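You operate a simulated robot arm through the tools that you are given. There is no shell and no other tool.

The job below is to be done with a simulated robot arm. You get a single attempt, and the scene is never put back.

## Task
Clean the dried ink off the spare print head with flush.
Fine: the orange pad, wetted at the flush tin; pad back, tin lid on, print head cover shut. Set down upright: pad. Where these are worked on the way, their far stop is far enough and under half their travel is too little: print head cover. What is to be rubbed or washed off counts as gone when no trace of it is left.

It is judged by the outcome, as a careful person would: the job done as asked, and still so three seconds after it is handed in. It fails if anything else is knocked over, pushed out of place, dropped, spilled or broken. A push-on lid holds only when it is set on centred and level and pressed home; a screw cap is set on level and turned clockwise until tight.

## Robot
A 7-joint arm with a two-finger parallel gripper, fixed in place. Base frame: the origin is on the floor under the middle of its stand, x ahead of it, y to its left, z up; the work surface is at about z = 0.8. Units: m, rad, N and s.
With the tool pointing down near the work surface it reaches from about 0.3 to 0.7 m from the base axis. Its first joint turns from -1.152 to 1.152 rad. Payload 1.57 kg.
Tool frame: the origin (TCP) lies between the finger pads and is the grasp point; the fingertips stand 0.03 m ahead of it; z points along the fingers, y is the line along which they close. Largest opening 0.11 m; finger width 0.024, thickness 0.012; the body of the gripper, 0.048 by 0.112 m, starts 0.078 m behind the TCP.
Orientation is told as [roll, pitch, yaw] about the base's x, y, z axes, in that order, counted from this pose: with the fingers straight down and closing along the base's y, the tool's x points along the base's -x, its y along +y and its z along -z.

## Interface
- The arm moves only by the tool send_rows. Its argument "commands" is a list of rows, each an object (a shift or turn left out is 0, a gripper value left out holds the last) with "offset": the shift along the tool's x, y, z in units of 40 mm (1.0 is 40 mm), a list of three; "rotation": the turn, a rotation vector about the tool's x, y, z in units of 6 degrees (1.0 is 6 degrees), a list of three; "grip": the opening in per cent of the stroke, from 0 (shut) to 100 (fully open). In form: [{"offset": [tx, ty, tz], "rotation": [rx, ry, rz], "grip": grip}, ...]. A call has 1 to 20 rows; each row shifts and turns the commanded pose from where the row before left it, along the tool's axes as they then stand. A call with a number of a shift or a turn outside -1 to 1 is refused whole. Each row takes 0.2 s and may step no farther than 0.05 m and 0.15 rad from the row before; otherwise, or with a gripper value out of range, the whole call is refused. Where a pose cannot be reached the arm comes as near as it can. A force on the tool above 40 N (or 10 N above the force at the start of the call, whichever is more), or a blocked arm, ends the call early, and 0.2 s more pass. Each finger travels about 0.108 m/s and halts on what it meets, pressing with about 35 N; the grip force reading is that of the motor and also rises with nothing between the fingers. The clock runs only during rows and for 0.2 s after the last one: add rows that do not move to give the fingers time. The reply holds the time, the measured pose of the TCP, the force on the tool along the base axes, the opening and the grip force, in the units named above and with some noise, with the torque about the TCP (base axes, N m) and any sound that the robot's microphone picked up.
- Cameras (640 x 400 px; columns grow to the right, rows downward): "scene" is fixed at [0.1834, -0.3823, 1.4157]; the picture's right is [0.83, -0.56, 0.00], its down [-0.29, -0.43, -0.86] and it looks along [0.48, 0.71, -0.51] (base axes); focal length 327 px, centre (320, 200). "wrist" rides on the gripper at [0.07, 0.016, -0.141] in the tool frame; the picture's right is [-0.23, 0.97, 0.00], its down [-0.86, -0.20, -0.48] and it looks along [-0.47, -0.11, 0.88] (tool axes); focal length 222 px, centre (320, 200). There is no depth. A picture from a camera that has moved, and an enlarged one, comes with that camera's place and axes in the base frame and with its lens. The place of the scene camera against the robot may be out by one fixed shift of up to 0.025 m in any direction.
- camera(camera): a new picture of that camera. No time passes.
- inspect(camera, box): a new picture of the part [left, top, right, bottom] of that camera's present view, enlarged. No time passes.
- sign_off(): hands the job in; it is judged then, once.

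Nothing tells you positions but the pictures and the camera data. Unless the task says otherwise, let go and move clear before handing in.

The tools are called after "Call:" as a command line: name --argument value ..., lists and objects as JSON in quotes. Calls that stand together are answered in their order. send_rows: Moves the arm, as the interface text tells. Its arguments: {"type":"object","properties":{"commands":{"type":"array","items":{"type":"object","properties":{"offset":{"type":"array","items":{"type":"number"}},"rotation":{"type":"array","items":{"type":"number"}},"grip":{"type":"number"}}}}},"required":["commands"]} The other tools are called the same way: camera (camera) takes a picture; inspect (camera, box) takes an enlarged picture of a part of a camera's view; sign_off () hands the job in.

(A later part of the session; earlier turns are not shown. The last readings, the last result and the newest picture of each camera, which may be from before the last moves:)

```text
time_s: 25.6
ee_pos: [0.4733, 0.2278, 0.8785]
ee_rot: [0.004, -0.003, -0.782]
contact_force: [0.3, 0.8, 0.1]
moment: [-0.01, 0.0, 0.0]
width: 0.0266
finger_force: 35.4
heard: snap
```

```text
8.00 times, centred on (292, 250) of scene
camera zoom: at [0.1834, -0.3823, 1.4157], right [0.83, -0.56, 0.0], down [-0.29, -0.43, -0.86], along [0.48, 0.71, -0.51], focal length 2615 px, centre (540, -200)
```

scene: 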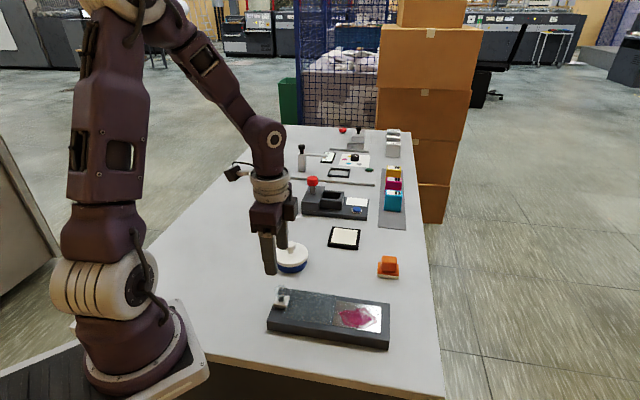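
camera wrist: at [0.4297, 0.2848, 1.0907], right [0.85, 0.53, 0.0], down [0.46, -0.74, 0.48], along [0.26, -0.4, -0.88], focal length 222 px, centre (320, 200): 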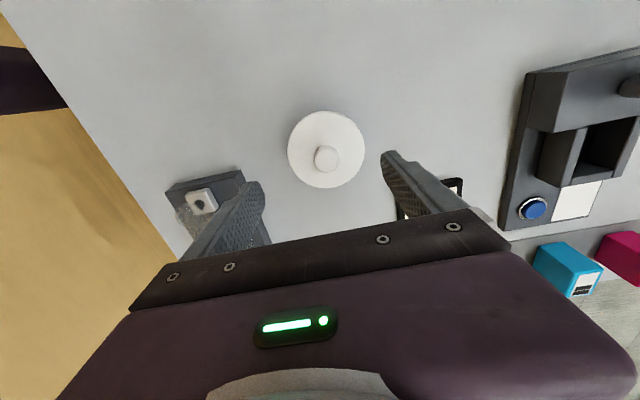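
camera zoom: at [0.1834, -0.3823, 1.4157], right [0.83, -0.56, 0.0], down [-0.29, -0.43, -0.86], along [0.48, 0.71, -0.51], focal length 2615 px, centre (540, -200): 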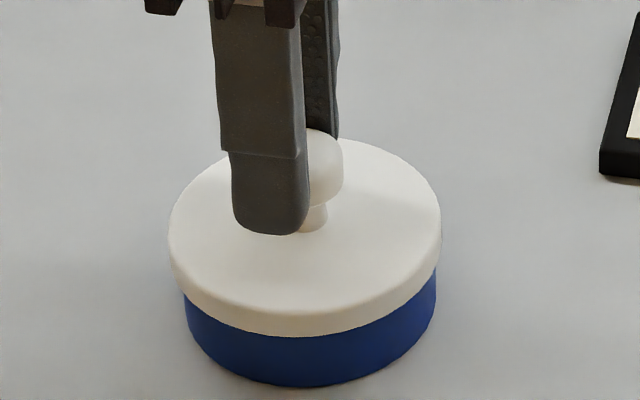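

A snap: the lid has come free of the tin while gripped. I'll lift it straight up.

Call:
send_rows --commands '[{"offset": [0, 0, -0.3]}, {"offset": [0, 0, -0.5]}, {"offset": [0, 0, -0.7]}, {"offset": [0, 0, -0.7]}, {"offset": [0, 0, 0]}]'

Call:
camera --camera "scene"

Call:
inspect --camera "scene" --box '[250, 200, 340, 280]'

Call:
camera --camera "wrist"

```text
time_s: 26.8
ee_pos: [0.4761, 0.2265, 0.969]
ee_rot: [0.003, -0.003, -0.782]
contact_force: [0.2, -0.1, 0.0]
moment: [-0.03, 0.0, 0.04]
width: 0.0166
finger_force: 0.1
```

```text
taken
```

scene: 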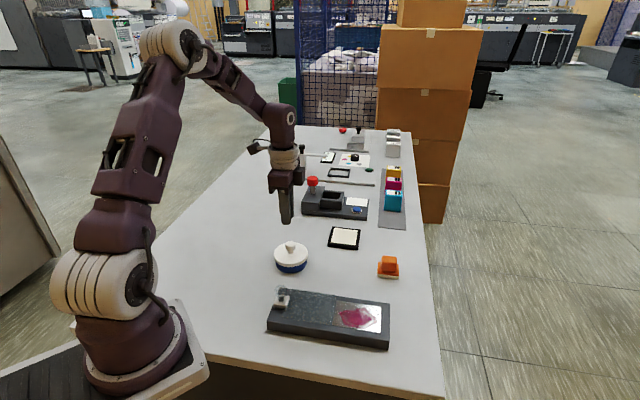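

```text
5.00 times, centred on (295, 240) of scene
camera zoom: at [0.1834, -0.3823, 1.4157], right [0.83, -0.56, 0.0], down [-0.29, -0.43, -0.86], along [0.48, 0.71, -0.51], focal length 1634 px, centre (445, 0)
```

zoom: 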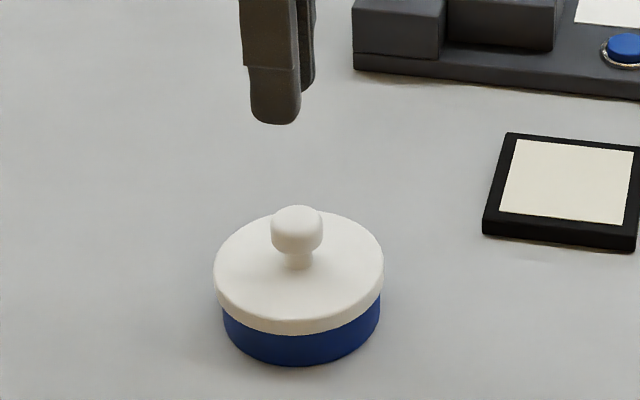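

```text
taken
camera wrist: at [0.4375, 0.2871, 1.1091], right [0.85, 0.53, 0.0], down [0.46, -0.75, 0.48], along [0.26, -0.4, -0.88], focal length 222 px, centre (320, 200)
```

wrist: 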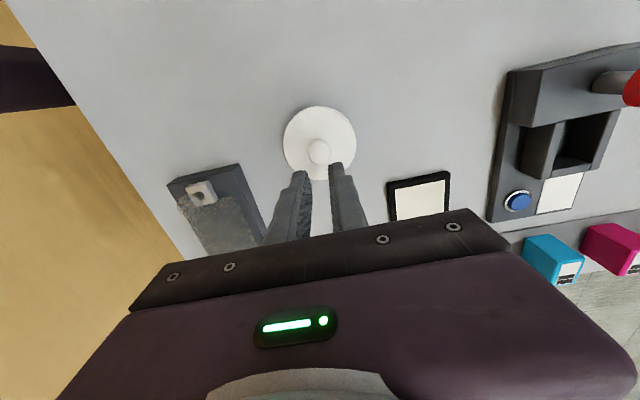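

The lid stayed on: my height estimate was off (triangulating from all wrist views now puts the knob top at z ≈ 0.858, lid top ≈ 0.822, centre ≈ (0.477, 0.223)), so the fingers had only grazed its rounded top. I'll reopen, correct about 6 mm toward the far side, and come down deeper.

Call:
send_rows --commands '[{"offset": [-0.15, 0, 0], "grip": 50}, {"offset": [0, 0, 0.9]}, {"offset": [0, 0, 0.9]}, {"offset": [0, 0, 0.35]}, {"offset": [0, 0, 0]}, {"offset": [0, 0, 0]}]'

Call:
inspect --camera "wrist" --box '[240, 90, 400, 230]'

Call:
inspect --camera "scene" --box '[260, 225, 325, 275]'

```text
time_s: 28.1
ee_pos: [0.4761, 0.2215, 0.881]
ee_rot: [0.003, -0.001, -0.783]
contact_force: [-0.5, 0.2, -0.1]
moment: [0.01, -0.02, 0.0]
width: 0.0548
finger_force: 0.0
```

```text
2.86 times, centred on (320, 160) of wrist
camera zoom: at [0.4389, 0.2824, 1.0218], right [0.85, 0.53, 0.0], down [0.46, -0.75, 0.48], along [0.26, -0.4, -0.88], focal length 635 px, centre (320, 314)
```

zoom: 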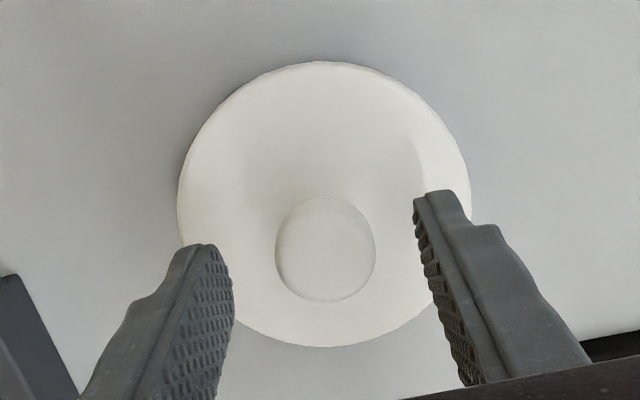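

```text
8.00 times, centred on (292, 250) of scene
camera zoom: at [0.1834, -0.3823, 1.4157], right [0.83, -0.56, 0.0], down [-0.29, -0.43, -0.86], along [0.48, 0.71, -0.51], focal length 2615 px, centre (540, -200)
```

zoom: 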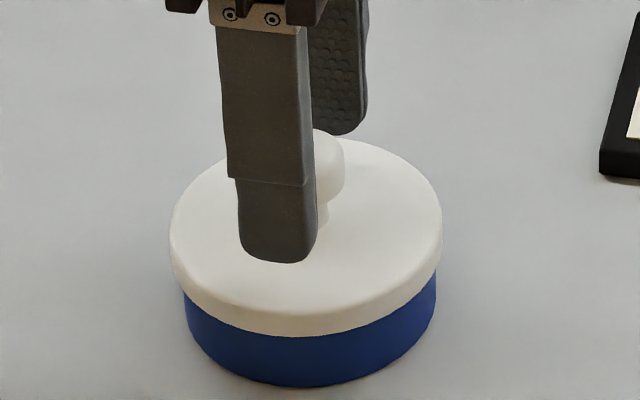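

Call:
send_rows --commands '[{"offset": [0, 0.02, 0.3]}, {"offset": [0, 0, 0.3]}, {"offset": [0, 0, 0]}, {"offset": [0, 0, 0]}]'

Call:
inspect --camera "scene" --box '[260, 225, 325, 275]'

Call:
inspect --camera "wrist" --box '[240, 90, 400, 230]'

```text
time_s: 28.7
ee_pos: [0.4776, 0.2211, 0.8673]
ee_rot: [0.004, -0.002, -0.781]
contact_force: [-8.0, -3.7, 18.5]
moment: [-0.27, 0.4, -0.03]
width: 0.0552
finger_force: 0.1
heard: snap
stopped in row 2: the force on the tool passed its limit at 74 N (the readings are from after the stop); the commanded pose is now the measured one
```

```text
8.00 times, centred on (292, 250) of scene
camera zoom: at [0.1829, -0.3826, 1.4157], right [0.83, -0.56, 0.0], down [-0.29, -0.43, -0.86], along [0.48, 0.71, -0.51], focal length 2615 px, centre (540, -200)
```

zoom: 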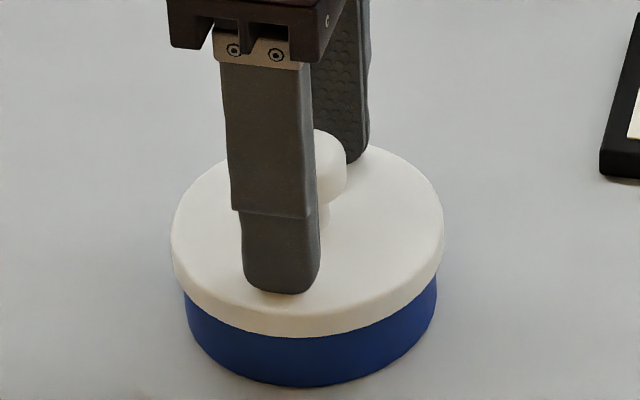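

```text
2.86 times, centred on (320, 160) of wrist
camera zoom: at [0.4396, 0.2834, 1.0077], right [0.85, 0.53, 0.0], down [0.46, -0.74, 0.48], along [0.26, -0.4, -0.88], focal length 635 px, centre (320, 314)
```

zoom: 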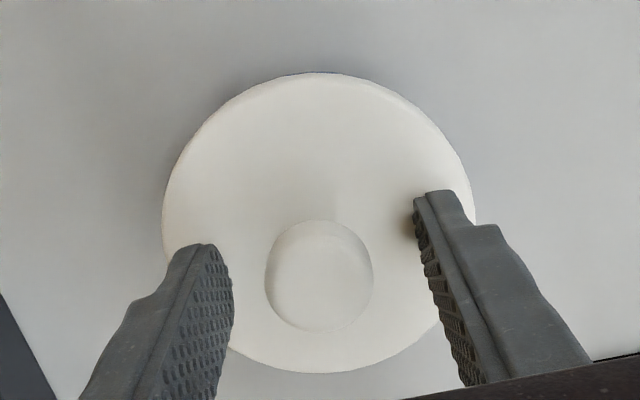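

The fingertips touched the lid at TCP z ≈ 0.867, so the lid top is about 0.837, and the touch pressed the lid back home. I'll back off 2 mm and close on the full height of the knob.

Call:
send_rows --commands '[{"offset": [0, 0, -0.06]}, {"offset": [0, 0, 0], "grip": 10}, {"offset": [0, 0, 0]}, {"offset": [0, 0, 0]}]'

Call:
inspect --camera "scene" --box '[260, 225, 325, 275]'

Call:
inspect --camera "wrist" --box '[240, 90, 400, 230]'

```text
time_s: 29.7
ee_pos: [0.4796, 0.2219, 0.8685]
ee_rot: [0.006, -0.001, -0.781]
contact_force: [-0.1, -0.6, 0.4]
moment: [-0.02, 0.01, -0.01]
width: 0.0264
finger_force: 34.9
heard: snap
```

```text
8.00 times, centred on (292, 250) of scene
camera zoom: at [0.1834, -0.3823, 1.4157], right [0.83, -0.56, 0.0], down [-0.29, -0.43, -0.86], along [0.48, 0.71, -0.51], focal length 2615 px, centre (540, -200)
```

zoom: 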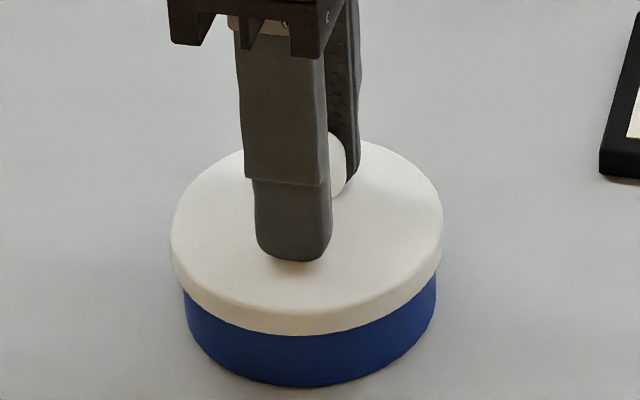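

```text
2.86 times, centred on (320, 160) of wrist
camera zoom: at [0.44, 0.2835, 1.0088], right [0.85, 0.53, 0.0], down [0.46, -0.74, 0.48], along [0.26, -0.4, -0.88], focal length 635 px, centre (320, 314)
```

zoom: 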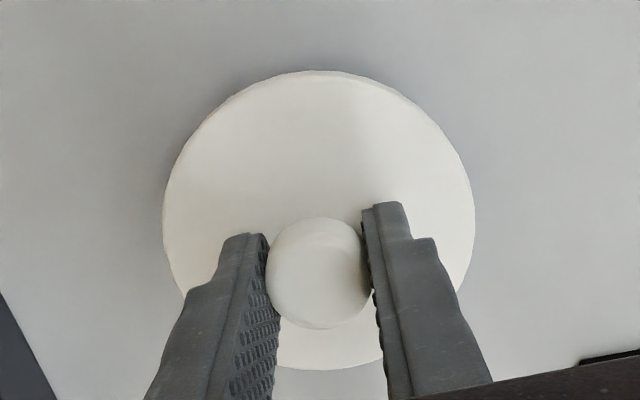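

Call:
send_rows --commands '[{"offset": [0, 0, -0.1]}, {"offset": [0, 0, -0.2]}, {"offset": [0, 0, 0]}]'

Call:
inspect --camera "scene" --box '[260, 225, 325, 275]'

```text
time_s: 30.5
ee_pos: [0.479, 0.2241, 0.8809]
ee_rot: [0.005, -0.001, -0.781]
contact_force: [0.7, 0.2, -0.7]
moment: [-0.01, -0.01, 0.02]
width: 0.0264
finger_force: 34.9
```

```text
8.00 times, centred on (292, 250) of scene
camera zoom: at [0.1834, -0.3823, 1.4157], right [0.83, -0.56, 0.0], down [-0.29, -0.43, -0.86], along [0.48, 0.71, -0.51], focal length 2615 px, centre (540, -200)
```

zoom: 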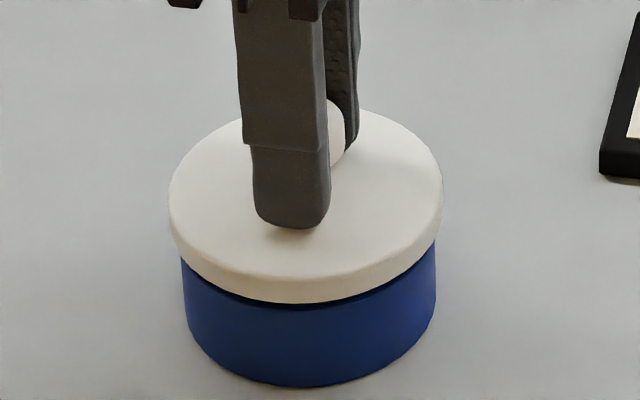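

The lid is lifting with the grip. I'll raise it clear and carry it to open table beside the tin, around (0.39, 0.315).

Call:
send_rows --commands '[{"offset": [0, 0, -0.6]}, {"offset": [0, 0, -0.6]}, {"offset": [0, 0, -0.6]}, {"offset": [0.8, 0, 0]}, {"offset": [0.8, 0, 0]}, {"offset": [0.8, 0, 0]}, {"offset": [0.8, 0, 0]}, {"offset": [0, 0, 0]}]'

Call:
camera --camera "scene"

Call:
inspect --camera "scene" --box '[240, 190, 340, 280]'

Call:
camera --camera "wrist"

```text
time_s: 32.3
ee_pos: [0.3896, 0.3149, 0.953]
ee_rot: [0.003, -0.002, -0.783]
contact_force: [0.3, -0.5, -0.5]
moment: [0.01, -0.02, 0.02]
width: 0.0266
finger_force: 35.1
```

```text
taken
```

scene: 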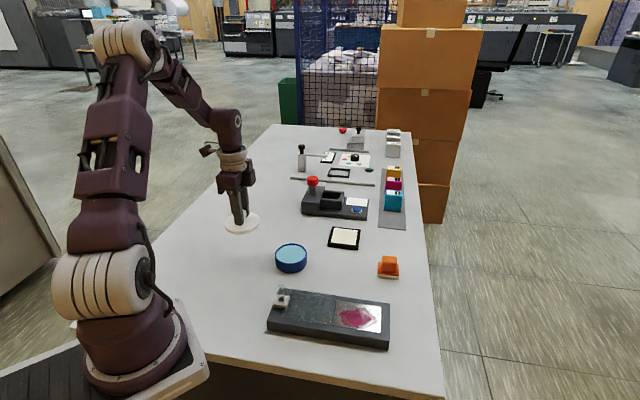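

```text
4.44 times, centred on (290, 235) of scene
camera zoom: at [0.1834, -0.3823, 1.4157], right [0.83, -0.56, 0.0], down [-0.29, -0.43, -0.86], along [0.48, 0.71, -0.51], focal length 1453 px, centre (453, 44)
```

zoom: 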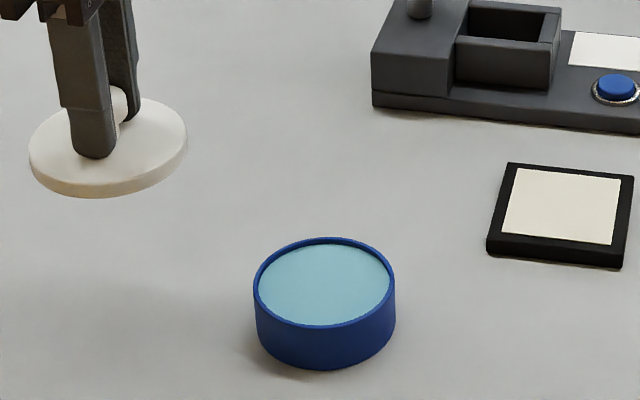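

```text
taken
camera wrist: at [0.3502, 0.3758, 1.0932], right [0.85, 0.53, 0.0], down [0.46, -0.74, 0.48], along [0.26, -0.4, -0.88], focal length 222 px, centre (320, 200)
```

wrist: 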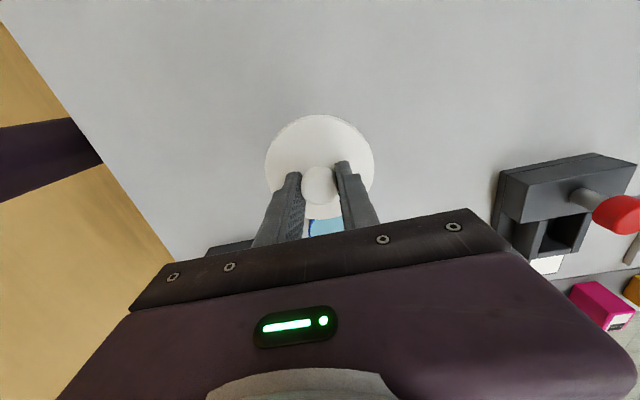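

The tin is open with flush nearly to the brim. I'll set the lid down here, feeling for the table.

Call:
send_rows --commands '[{"offset": [0, 0, 0.9]}, {"offset": [0, 0, 0.9]}, {"offset": [0, 0, 0.7]}, {"offset": [0, 0, 0]}, {"offset": [0, 0, 0]}]'

Call:
inspect --camera "scene" --box '[200, 210, 290, 270]'

```text
time_s: 33.5
ee_pos: [0.3883, 0.314, 0.8546]
ee_rot: [0.003, -0.001, -0.782]
contact_force: [0.3, -0.5, -0.9]
moment: [0.03, 0.04, 0.01]
width: 0.0267
finger_force: 34.5
```

```text
6.67 times, centred on (245, 240) of scene
camera zoom: at [0.1834, -0.3823, 1.4157], right [0.83, -0.56, 0.0], down [-0.29, -0.43, -0.86], along [0.48, 0.71, -0.51], focal length 2179 px, centre (820, -67)
```

zoom: 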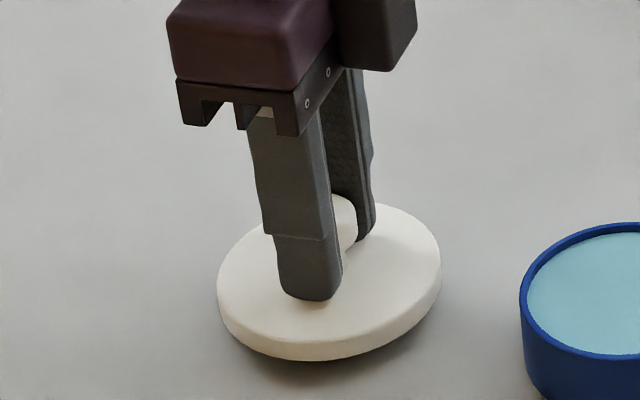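

Call:
send_rows --commands '[{"offset": [0, 0, 0.1]}, {"offset": [0, 0, 0.08]}, {"offset": [0, 0, 0]}]'

Call:
inspect --camera "scene" --box '[200, 210, 290, 270]'

```text
time_s: 34.3
ee_pos: [0.3867, 0.3129, 0.8465]
ee_rot: [0.005, -0.001, -0.783]
contact_force: [0.0, -0.8, 0.2]
moment: [-0.01, -0.02, -0.01]
width: 0.0265
finger_force: 35.1
```

```text
6.67 times, centred on (245, 240) of scene
camera zoom: at [0.1834, -0.3823, 1.4157], right [0.83, -0.56, 0.0], down [-0.29, -0.43, -0.86], along [0.48, 0.71, -0.51], focal length 2179 px, centre (820, -67)
```

zoom: 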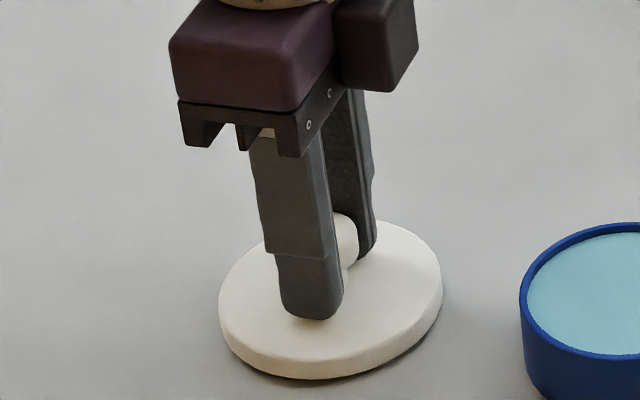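

Call:
send_rows --commands '[{"offset": [0, 0, 0.04]}, {"offset": [0, 0, 0.04]}, {"offset": [0, 0, 0]}]'

Call:
inspect --camera "scene" --box '[200, 210, 290, 270]'

```text
time_s: 35.1
ee_pos: [0.3861, 0.3129, 0.8417]
ee_rot: [0.004, -0.001, -0.782]
contact_force: [0.2, 0.1, -0.7]
moment: [0.01, -0.01, 0.02]
width: 0.0265
finger_force: 35.2
```

```text
6.67 times, centred on (245, 240) of scene
camera zoom: at [0.1834, -0.3823, 1.4157], right [0.83, -0.56, 0.0], down [-0.29, -0.43, -0.86], along [0.48, 0.71, -0.51], focal length 2179 px, centre (820, -67)
```

zoom: 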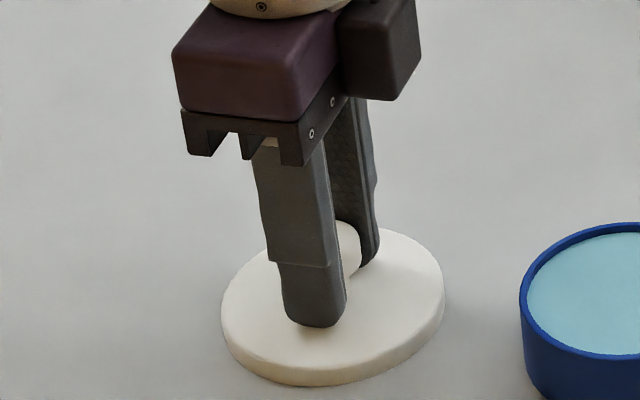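

Call:
send_rows --commands '[{"offset": [0, 0, 0.03]}, {"offset": [0, 0, 0]}]'

```text
time_s: 35.7
ee_pos: [0.3871, 0.314, 0.8402]
ee_rot: [0.004, -0.001, -0.782]
contact_force: [-0.4, 0.4, -0.4]
moment: [0.03, 0.03, -0.02]
width: 0.0265
finger_force: 34.9
```

Call:
send_rows --commands '[{"offset": [0, 0, 0.03]}, {"offset": [0, 0, 0]}]'

Call:
inspect --camera "scene" --box '[215, 220, 275, 265]'

```text
time_s: 36.3
ee_pos: [0.3869, 0.3139, 0.8405]
ee_rot: [0.003, -0.001, -0.782]
contact_force: [-0.3, 0.1, -0.3]
moment: [0.01, -0.01, -0.02]
width: 0.0266
finger_force: 34.7
```

```text
8.89 times, centred on (245, 242) of scene
camera zoom: at [0.1834, -0.3823, 1.4157], right [0.83, -0.56, 0.0], down [-0.29, -0.43, -0.86], along [0.48, 0.71, -0.51], focal length 2905 px, centre (987, -178)
```

zoom: 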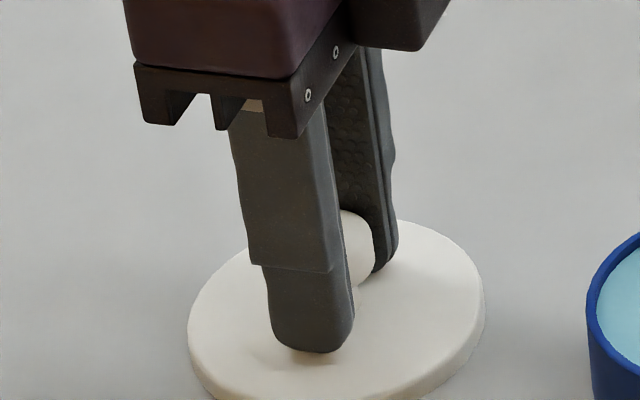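

Call:
send_rows --commands '[{"offset": [0, 0, 0.03]}, {"offset": [0, 0, 0]}, {"offset": [0, 0, 0.03]}, {"offset": [0, 0, 0]}]'

Call:
inspect --camera "scene" --box '[215, 225, 275, 270]'

```text
time_s: 37.3
ee_pos: [0.3876, 0.3103, 0.8363]
ee_rot: [0.004, -0.001, -0.781]
contact_force: [0.5, -0.6, 0.0]
moment: [0.01, 0.0, 0.03]
width: 0.0267
finger_force: 35.1
```

```text
8.89 times, centred on (245, 248) of scene
camera zoom: at [0.1834, -0.3823, 1.4157], right [0.83, -0.56, 0.0], down [-0.29, -0.43, -0.86], along [0.48, 0.71, -0.51], focal length 2905 px, centre (987, -222)
```

zoom: 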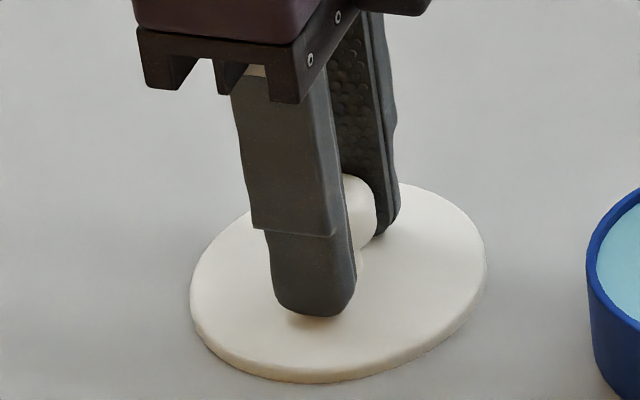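

Call:
send_rows --commands '[{"offset": [0, 0, 0.03]}, {"offset": [0, 0, 0]}, {"offset": [0, 0, 0]}]'

Call:
inspect --camera "scene" --box '[215, 225, 275, 270]'

```text
time_s: 38.1
ee_pos: [0.3887, 0.3128, 0.8367]
ee_rot: [0.003, -0.002, -0.783]
contact_force: [-0.2, 1.4, 0.0]
moment: [-0.02, 0.02, 0.01]
width: 0.0264
finger_force: 34.8
```

```text
8.89 times, centred on (245, 248) of scene
camera zoom: at [0.1834, -0.3823, 1.4157], right [0.83, -0.56, 0.0], down [-0.29, -0.43, -0.86], along [0.48, 0.71, -0.51], focal length 2905 px, centre (987, -222)
```

zoom: 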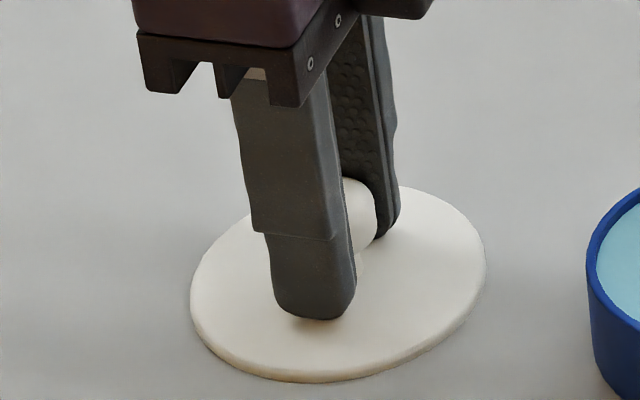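

Call:
inspect --camera "scene" --box '[230, 250, 260, 270]'

Call:
inspect --camera "wrist" --box '[240, 90, 400, 230]'

```text
16.00 times, centred on (245, 260) of scene
camera zoom: at [0.1834, -0.3823, 1.4157], right [0.83, -0.56, 0.0], down [-0.29, -0.43, -0.86], along [0.48, 0.71, -0.51], focal length 5229 px, centre (1520, -760)
```

zoom: 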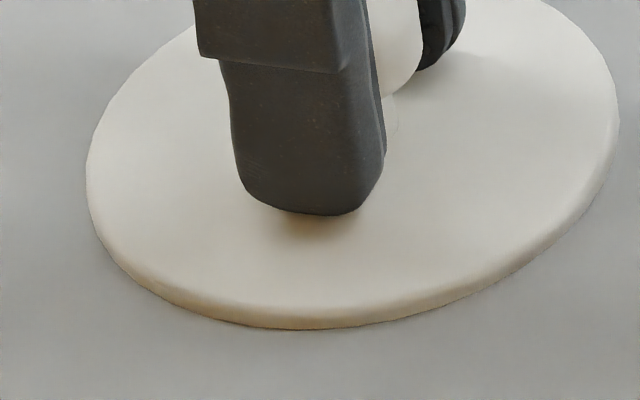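

```text
2.86 times, centred on (320, 160) of wrist
camera zoom: at [0.3489, 0.3739, 0.9765], right [0.85, 0.53, 0.0], down [0.46, -0.74, 0.48], along [0.26, -0.4, -0.88], focal length 635 px, centre (320, 314)
```

zoom: 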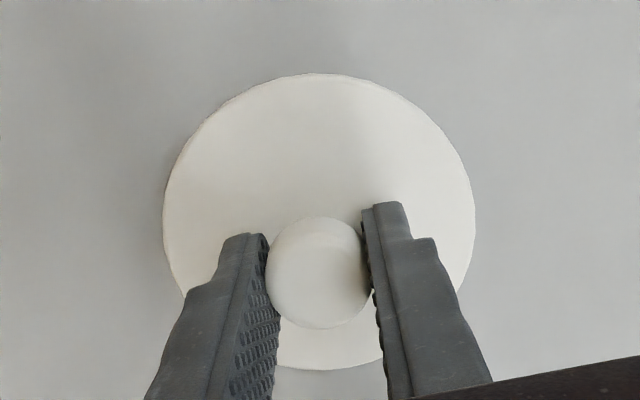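

The lid's rim has sunk out of view with no force, so I've gone past the table level. I'll raise about 7 mm to where the rim just rests on the table (my expected TCP z ≈ 0.843).

Call:
send_rows --commands '[{"offset": [0, 0, -0.17]}, {"offset": [0, 0, 0]}, {"offset": [0, 0, 0]}]'

Call:
inspect --camera "scene" --box '[230, 250, 260, 270]'

```text
time_s: 38.9
ee_pos: [0.3886, 0.3119, 0.8424]
ee_rot: [0.002, 0.0, -0.781]
contact_force: [-1.2, -0.1, -0.1]
moment: [-0.01, 0.03, 0.0]
width: 0.0267
finger_force: 34.7
```

```text
16.00 times, centred on (245, 260) of scene
camera zoom: at [0.1834, -0.3823, 1.4157], right [0.83, -0.56, 0.0], down [-0.29, -0.43, -0.86], along [0.48, 0.71, -0.51], focal length 5229 px, centre (1520, -760)
```

zoom: 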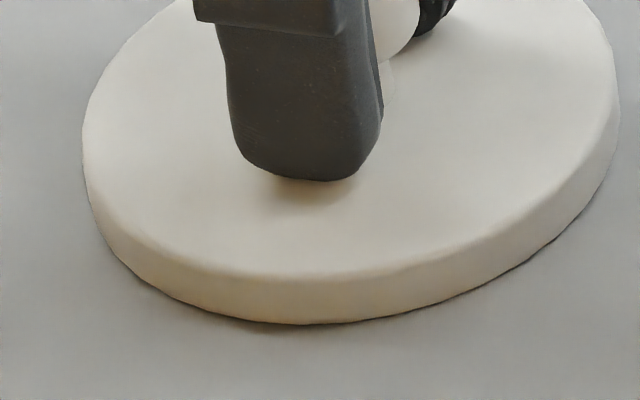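

Call:
send_rows --commands '[{"offset": [0, 0, -0.015]}, {"offset": [0, 0, 0]}, {"offset": [0, 0, 0], "grip": 50}, {"offset": [0, 0, 0]}, {"offset": [0, 0, 0]}]'

Call:
inspect --camera "scene" --box '[215, 225, 275, 270]'

Call:
inspect --camera "wrist" --box '[240, 90, 400, 230]'

```text
time_s: 40.1
ee_pos: [0.388, 0.3117, 0.8435]
ee_rot: [0.003, -0.002, -0.782]
contact_force: [-0.4, 0.7, -0.2]
moment: [0.02, 0.0, 0.06]
width: 0.0551
finger_force: 0.0
```

```text
8.89 times, centred on (245, 248) of scene
camera zoom: at [0.1834, -0.3823, 1.4157], right [0.83, -0.56, 0.0], down [-0.29, -0.43, -0.86], along [0.48, 0.71, -0.51], focal length 2905 px, centre (987, -222)
```

zoom: 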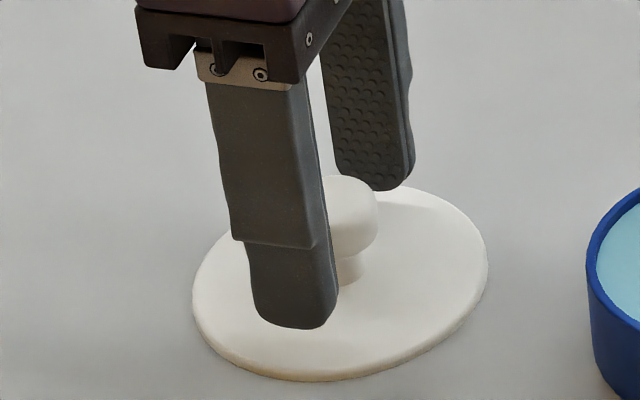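

```text
2.86 times, centred on (320, 160) of wrist
camera zoom: at [0.3496, 0.3741, 0.9845], right [0.85, 0.53, 0.0], down [0.46, -0.74, 0.48], along [0.26, -0.4, -0.88], focal length 635 px, centre (320, 314)
```

zoom: 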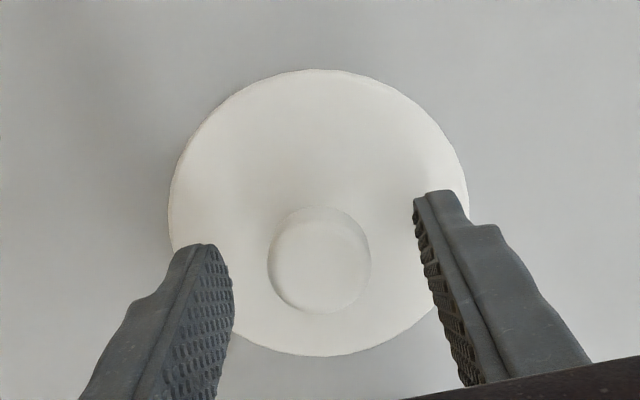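

The lid rests on the table, knob up. Now I rise and cross to the pad.

Call:
send_rows --commands '[{"offset": [0, 0, -0.9]}, {"offset": [0, 0, -0.9]}, {"offset": [0, 0, -0.9]}, {"offset": [-0.967, 0.023, 0], "grip": 80}, {"offset": [-0.967, 0.023, 0]}, {"offset": [-0.967, 0.023, 0]}, {"offset": [-0.967, 0.023, 0]}, {"offset": [-0.967, 0.023, 0]}, {"offset": [-0.967, 0.023, 0]}, {"offset": [-0.967, 0.023, 0]}, {"offset": [-0.967, 0.023, 0]}, {"offset": [-0.967, 0.023, 0]}, {"offset": [-0.967, 0.023, 0]}, {"offset": [0, 0, 0]}, {"offset": [0, 0, 0]}]'

Call:
camera --camera "wrist"

Call:
inspect --camera "wrist" --box '[250, 90, 390, 210]'

Call:
camera --camera "scene"

```text
time_s: 43.3
ee_pos: [0.6679, 0.045, 0.9518]
ee_rot: [0.004, -0.001, -0.78]
contact_force: [0.3, -0.7, 0.0]
moment: [0.03, -0.03, 0.03]
width: 0.0878
finger_force: 0.2
```

```text
taken
camera wrist: at [0.6289, 0.1062, 1.0938], right [0.85, 0.53, 0.0], down [0.46, -0.74, 0.48], along [0.26, -0.4, -0.88], focal length 222 px, centre (320, 200)
```

wrist: 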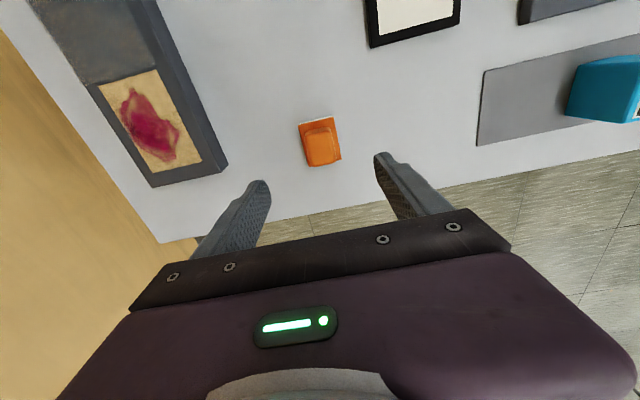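

```text
3.33 times, centred on (320, 150) of wrist
camera zoom: at [0.6289, 0.1062, 1.0938], right [0.85, 0.53, 0.0], down [0.46, -0.74, 0.48], along [0.26, -0.4, -0.88], focal length 740 px, centre (320, 367)
```

zoom: 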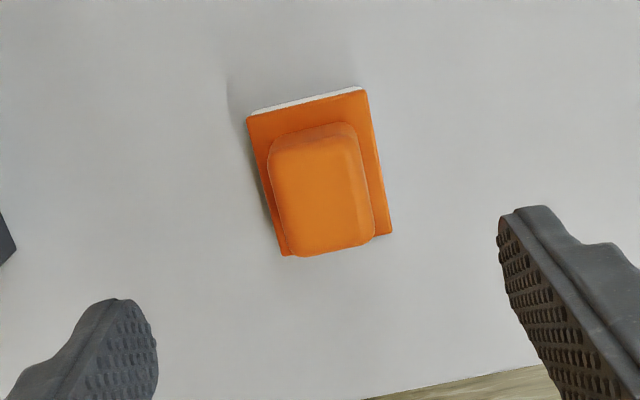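

```text
taken
```

scene: 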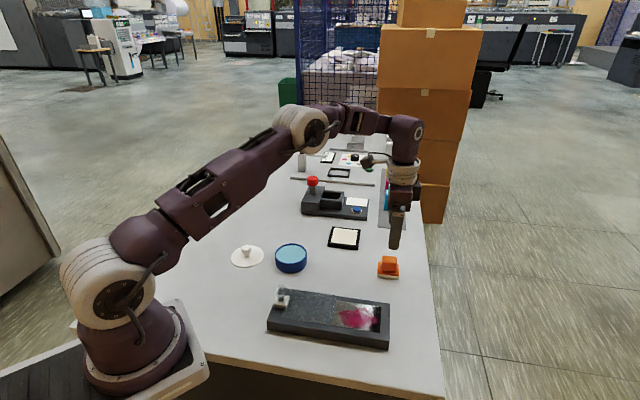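

The pad is aligned with the gripper's yaw; its centre is about 3 mm toward the base from the tool axis. I'll lower partway and check.

Call:
send_rows --commands '[{"offset": [0.07, 0, 0.8], "grip": 55}, {"offset": [0, 0, 0.9]}, {"offset": [0, 0, 0]}, {"offset": [0, 0, 0]}]'

Call:
inspect --camera "wrist" --box '[240, 90, 400, 230]'

Call:
inspect --camera "scene" --box '[360, 235, 420, 285]'

```text
time_s: 44.3
ee_pos: [0.6669, 0.0467, 0.8832]
ee_rot: [0.003, -0.002, -0.782]
contact_force: [-0.1, -0.5, 0.7]
moment: [0.01, -0.01, -0.04]
width: 0.0605
finger_force: 0.0
```

```text
2.86 times, centred on (320, 160) of wrist
camera zoom: at [0.6271, 0.1087, 1.0249], right [0.85, 0.53, 0.0], down [0.46, -0.74, 0.48], along [0.26, -0.4, -0.88], focal length 635 px, centre (320, 314)
```

zoom: 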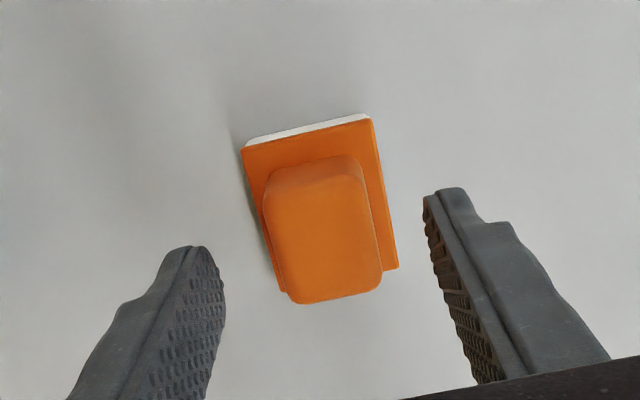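

```text
8.00 times, centred on (390, 260) of scene
camera zoom: at [0.1834, -0.3823, 1.4157], right [0.83, -0.56, 0.0], down [-0.29, -0.43, -0.86], along [0.48, 0.71, -0.51], focal length 2615 px, centre (-240, -280)
```

zoom: 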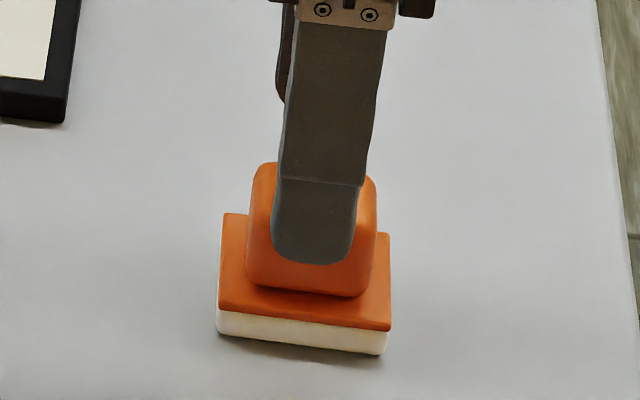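

Call:
send_rows --commands '[{"offset": [0.04, 0.015, 0.4]}, {"offset": [0, 0, 0.35]}, {"offset": [0, 0, 0]}, {"offset": [0, 0, 0]}]'

Call:
inspect --camera "wrist" --box '[240, 90, 400, 230]'

Call:
inspect --camera "scene" --box '[360, 235, 420, 285]'

```text
time_s: 45.3
ee_pos: [0.6667, 0.0496, 0.853]
ee_rot: [0.003, -0.003, -0.783]
contact_force: [-0.9, 0.4, -0.3]
moment: [0.0, 0.01, 0.01]
width: 0.0605
finger_force: 0.0
```

```text
2.86 times, centred on (320, 160) of wrist
camera zoom: at [0.6272, 0.1104, 0.9948], right [0.85, 0.53, 0.0], down [0.46, -0.74, 0.48], along [0.26, -0.4, -0.88], focal length 635 px, centre (320, 314)
```

zoom: 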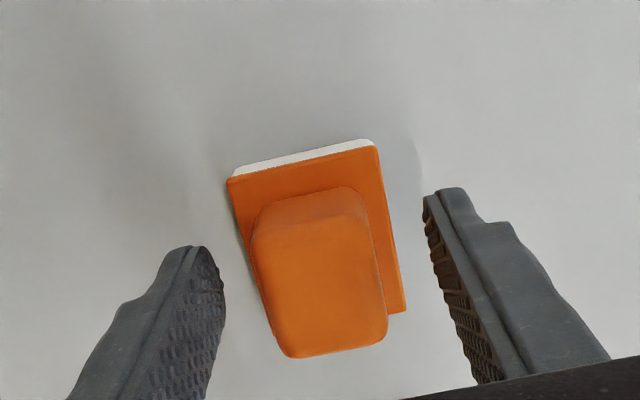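

```text
8.00 times, centred on (390, 260) of scene
camera zoom: at [0.1834, -0.3823, 1.4157], right [0.83, -0.56, 0.0], down [-0.29, -0.43, -0.86], along [0.48, 0.71, -0.51], focal length 2615 px, centre (-240, -280)
```

zoom: 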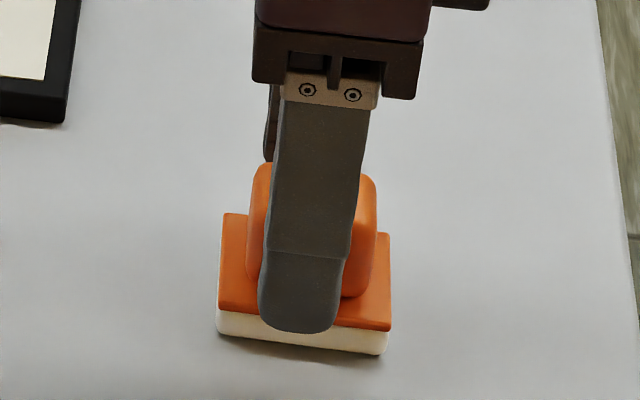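

Call:
send_rows --commands '[{"offset": [0, 0, 0], "grip": 15}, {"offset": [0, 0, 0]}, {"offset": [0, 0, 0]}, {"offset": [0, 0, 0]}]'

Call:
inspect --camera "wrist" --box '[240, 90, 400, 230]'

Call:
inspect --camera "scene" --box '[360, 235, 420, 285]'

```text
time_s: 46.3
ee_pos: [0.6649, 0.0496, 0.8534]
ee_rot: [0.003, -0.001, -0.783]
contact_force: [0.0, -0.5, -0.9]
moment: [0.0, 0.01, -0.01]
width: 0.0308
finger_force: 35.1
```

```text
2.86 times, centred on (320, 160) of wrist
camera zoom: at [0.6272, 0.1104, 0.9949], right [0.85, 0.53, 0.0], down [0.46, -0.74, 0.48], along [0.26, -0.4, -0.88], focal length 635 px, centre (320, 314)
```

zoom: 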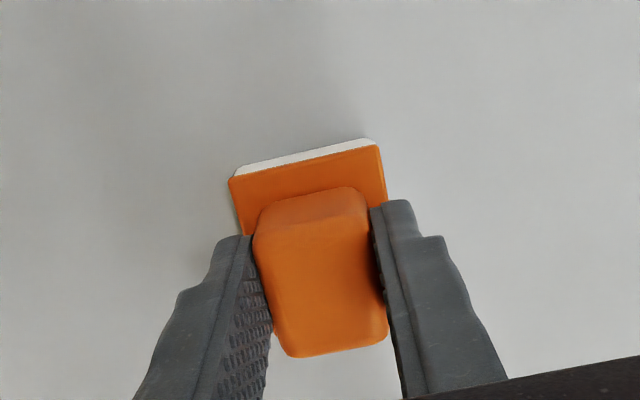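

```text
8.00 times, centred on (390, 260) of scene
camera zoom: at [0.1834, -0.3823, 1.4157], right [0.83, -0.56, 0.0], down [-0.29, -0.43, -0.86], along [0.48, 0.71, -0.51], focal length 2615 px, centre (-240, -280)
```

zoom: 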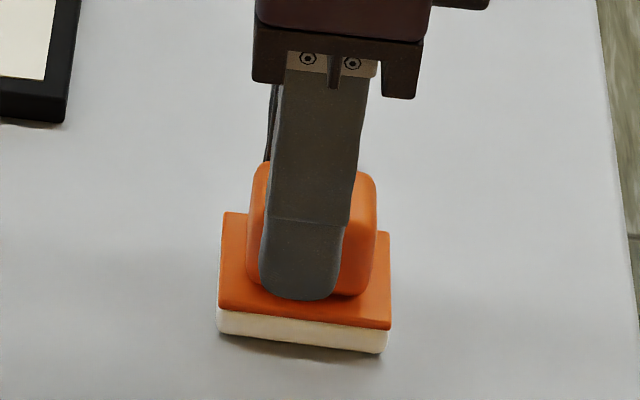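

Pad is held squarely (30.8 mm). I'll lift it straight up and move toward the tin, stopping short to measure the tin's centre.

Call:
send_rows --commands '[{"offset": [0, 0, -0.5]}, {"offset": [0, 0, -0.9]}, {"offset": [0, 0, -0.9]}, {"offset": [0.9, -0.03, 0]}, {"offset": [0.9, -0.03, 0]}, {"offset": [0.9, -0.03, 0]}, {"offset": [0.9, -0.03, 0]}, {"offset": [0, 0, 0]}, {"offset": [0, 0, 0]}]'

Call:
camera --camera "wrist"

Call:
inspect --camera "wrist" --box '[240, 0, 400, 140]'

Call:
inspect --camera "scene" --box '[260, 220, 400, 345]'

```text
time_s: 48.3
ee_pos: [0.5589, 0.1484, 0.9452]
ee_rot: [0.006, -0.002, -0.781]
contact_force: [0.7, -0.7, -0.5]
moment: [0.04, 0.02, -0.01]
width: 0.0308
finger_force: 35.2
```

```text
taken
camera wrist: at [0.5204, 0.2106, 1.0853], right [0.85, 0.53, 0.0], down [0.46, -0.74, 0.48], along [0.26, -0.4, -0.88], focal length 222 px, centre (320, 200)
```

wrist: 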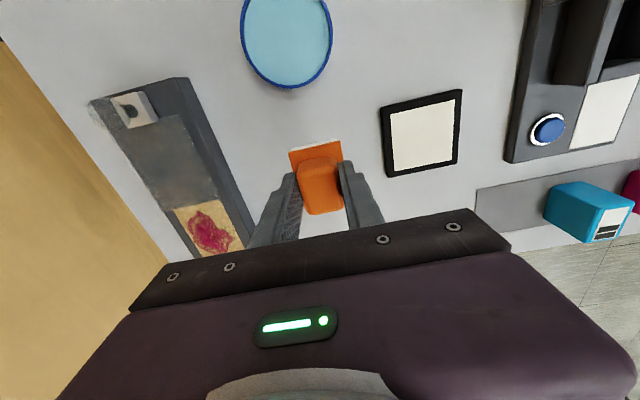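

```text
2.86 times, centred on (320, 70) of wrist
camera zoom: at [0.5204, 0.2106, 1.0853], right [0.85, 0.53, 0.0], down [0.46, -0.74, 0.48], along [0.26, -0.4, -0.88], focal length 635 px, centre (320, 571)
```

zoom: 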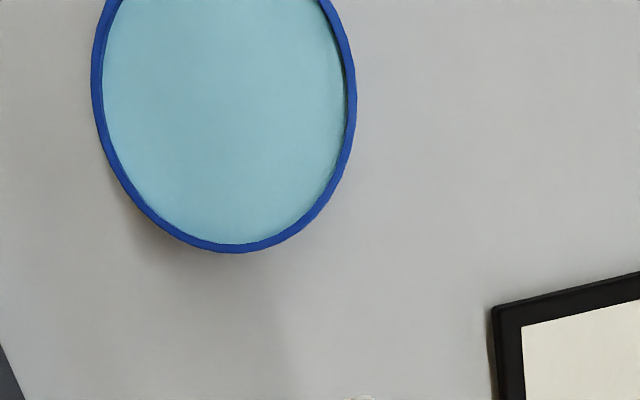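

```text
3.20 times, centred on (330, 282) of scene
camera zoom: at [0.1834, -0.3823, 1.4157], right [0.83, -0.56, 0.0], down [-0.29, -0.43, -0.86], along [0.48, 0.71, -0.51], focal length 1046 px, centre (288, -64)
```

zoom: 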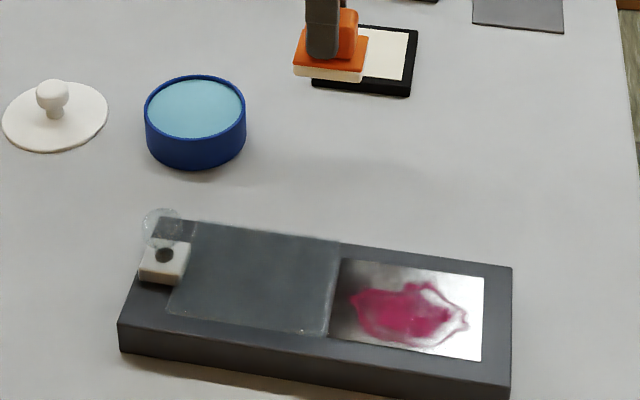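

The tin's rim centre works out at (0.477, 0.223), outer diameter about 85 mm; the pad fits with a few millimetres of margin. I'll move over it and check alignment.

Call:
send_rows --commands '[{"offset": [0.71, -0.029, 0]}, {"offset": [0.71, -0.029, 0]}, {"offset": [0.71, -0.029, 0]}, {"offset": [0.71, -0.029, 0]}, {"offset": [0, 0, 0]}, {"offset": [0, 0, 0]}]'

Call:
inspect --camera "wrist" --box '[240, 70, 400, 210]'

Call:
inspect --camera "scene" --box '[255, 205, 335, 280]'

```text
time_s: 49.7
ee_pos: [0.4756, 0.2249, 0.9448]
ee_rot: [0.003, -0.001, -0.782]
contact_force: [-0.5, -0.4, -0.6]
moment: [-0.01, -0.01, -0.01]
width: 0.0307
finger_force: 35.1
```

```text
2.86 times, centred on (320, 140) of wrist
camera zoom: at [0.4375, 0.2862, 1.0861], right [0.85, 0.53, 0.0], down [0.46, -0.74, 0.48], along [0.26, -0.4, -0.88], focal length 635 px, centre (320, 371)
```

zoom: 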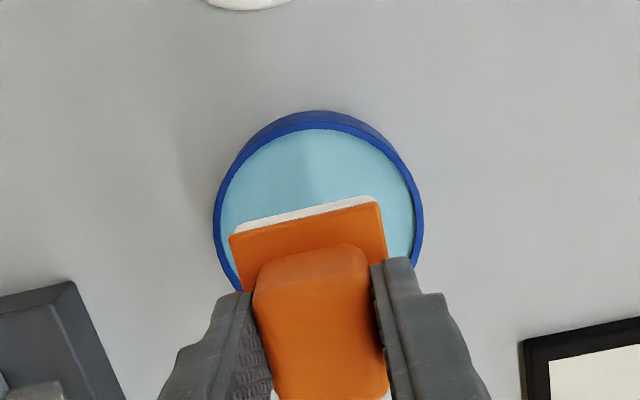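

```text
5.33 times, centred on (295, 242) of scene
camera zoom: at [0.1834, -0.3823, 1.4157], right [0.83, -0.56, 0.0], down [-0.29, -0.43, -0.86], along [0.48, 0.71, -0.51], focal length 1743 px, centre (453, -27)
```

zoom: 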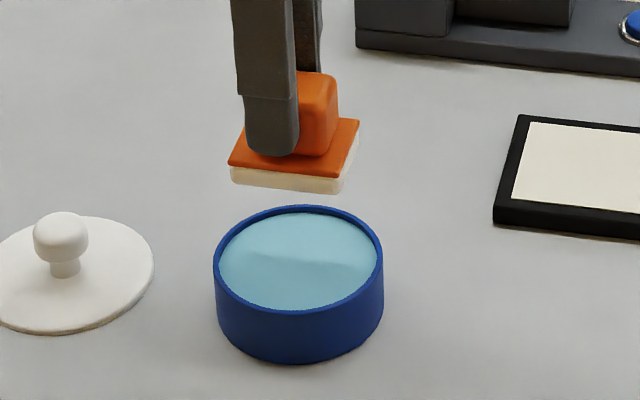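

Call:
send_rows --commands '[{"offset": [-0.03, -0.02, 0.5]}, {"offset": [0, 0, 0.5]}, {"offset": [0, 0, 0.4]}, {"offset": [0, 0, 0]}, {"offset": [0, 0, 0]}]'

Call:
inspect --camera "wrist" --box '[240, 70, 400, 210]'

Call:
inspect --camera "scene" --box '[255, 205, 335, 280]'

```text
time_s: 50.9
ee_pos: [0.4771, 0.2259, 0.8915]
ee_rot: [0.003, -0.001, -0.781]
contact_force: [-0.5, -0.6, -0.5]
moment: [0.01, 0.02, 0.02]
width: 0.031
finger_force: 35.2
```

```text
2.86 times, centred on (320, 140) of wrist
camera zoom: at [0.4385, 0.2867, 1.0318], right [0.85, 0.53, 0.0], down [0.46, -0.74, 0.48], along [0.26, -0.4, -0.88], focal length 635 px, centre (320, 371)
```

zoom: 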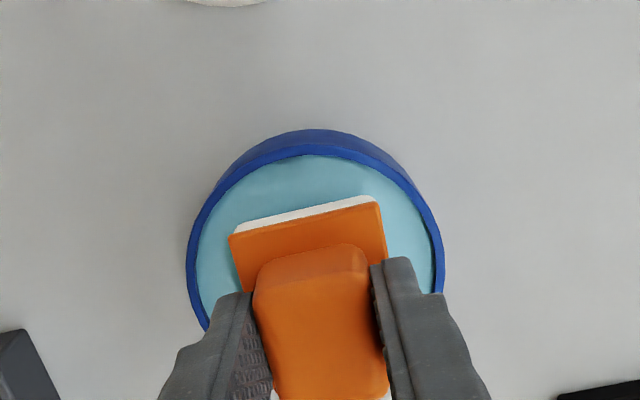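

```text
5.33 times, centred on (295, 242) of scene
camera zoom: at [0.1834, -0.3823, 1.4157], right [0.83, -0.56, 0.0], down [-0.29, -0.43, -0.86], along [0.48, 0.71, -0.51], focal length 1743 px, centre (453, -27)
```

zoom: 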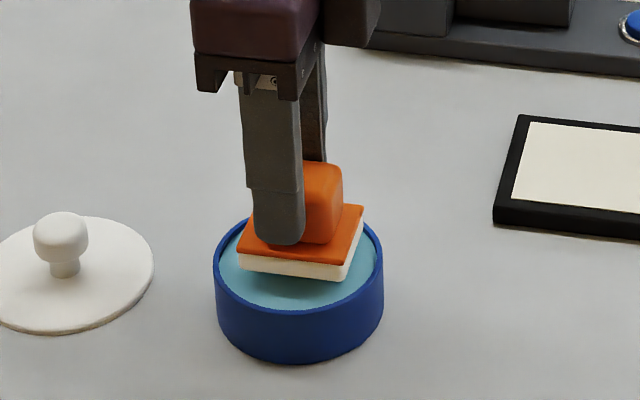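

Call:
send_rows --commands '[{"offset": [0, 0, 0.15]}, {"offset": [0, 0, 0.12]}, {"offset": [0, 0, 0.08]}, {"offset": [0, 0, 0]}, {"offset": [0, 0, 0]}]'

Call:
inspect --camera "wrist" --box '[240, 70, 400, 210]'

Call:
inspect --camera "scene" --box '[255, 205, 335, 280]'

```text
time_s: 51.8
ee_pos: [0.4773, 0.2244, 0.8774]
ee_rot: [0.006, -0.004, -0.782]
contact_force: [-3.7, -1.5, 10.5]
moment: [-0.25, 0.3, -0.05]
width: 0.031
finger_force: 34.9
stopped in row 4: the force on the tool passed its limit at 42 N (the readings are from after the stop); the commanded pose is now the measured one
```

```text
2.86 times, centred on (320, 140) of wrist
camera zoom: at [0.4387, 0.2856, 1.0187], right [0.85, 0.53, 0.01], down [0.46, -0.75, 0.48], along [0.26, -0.4, -0.88], focal length 635 px, centre (320, 371)
```

zoom: 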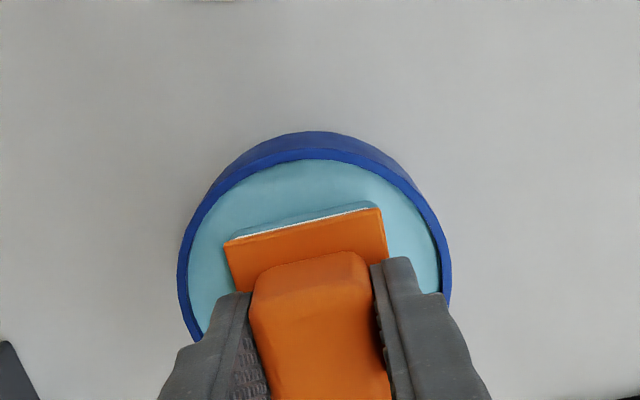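

```text
5.33 times, centred on (295, 242) of scene
camera zoom: at [0.1831, -0.3825, 1.4157], right [0.83, -0.56, 0.0], down [-0.29, -0.43, -0.86], along [0.48, 0.71, -0.51], focal length 1743 px, centre (453, -27)
```

zoom: 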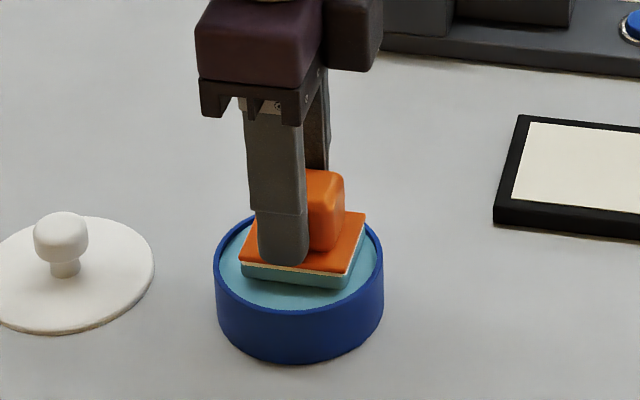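

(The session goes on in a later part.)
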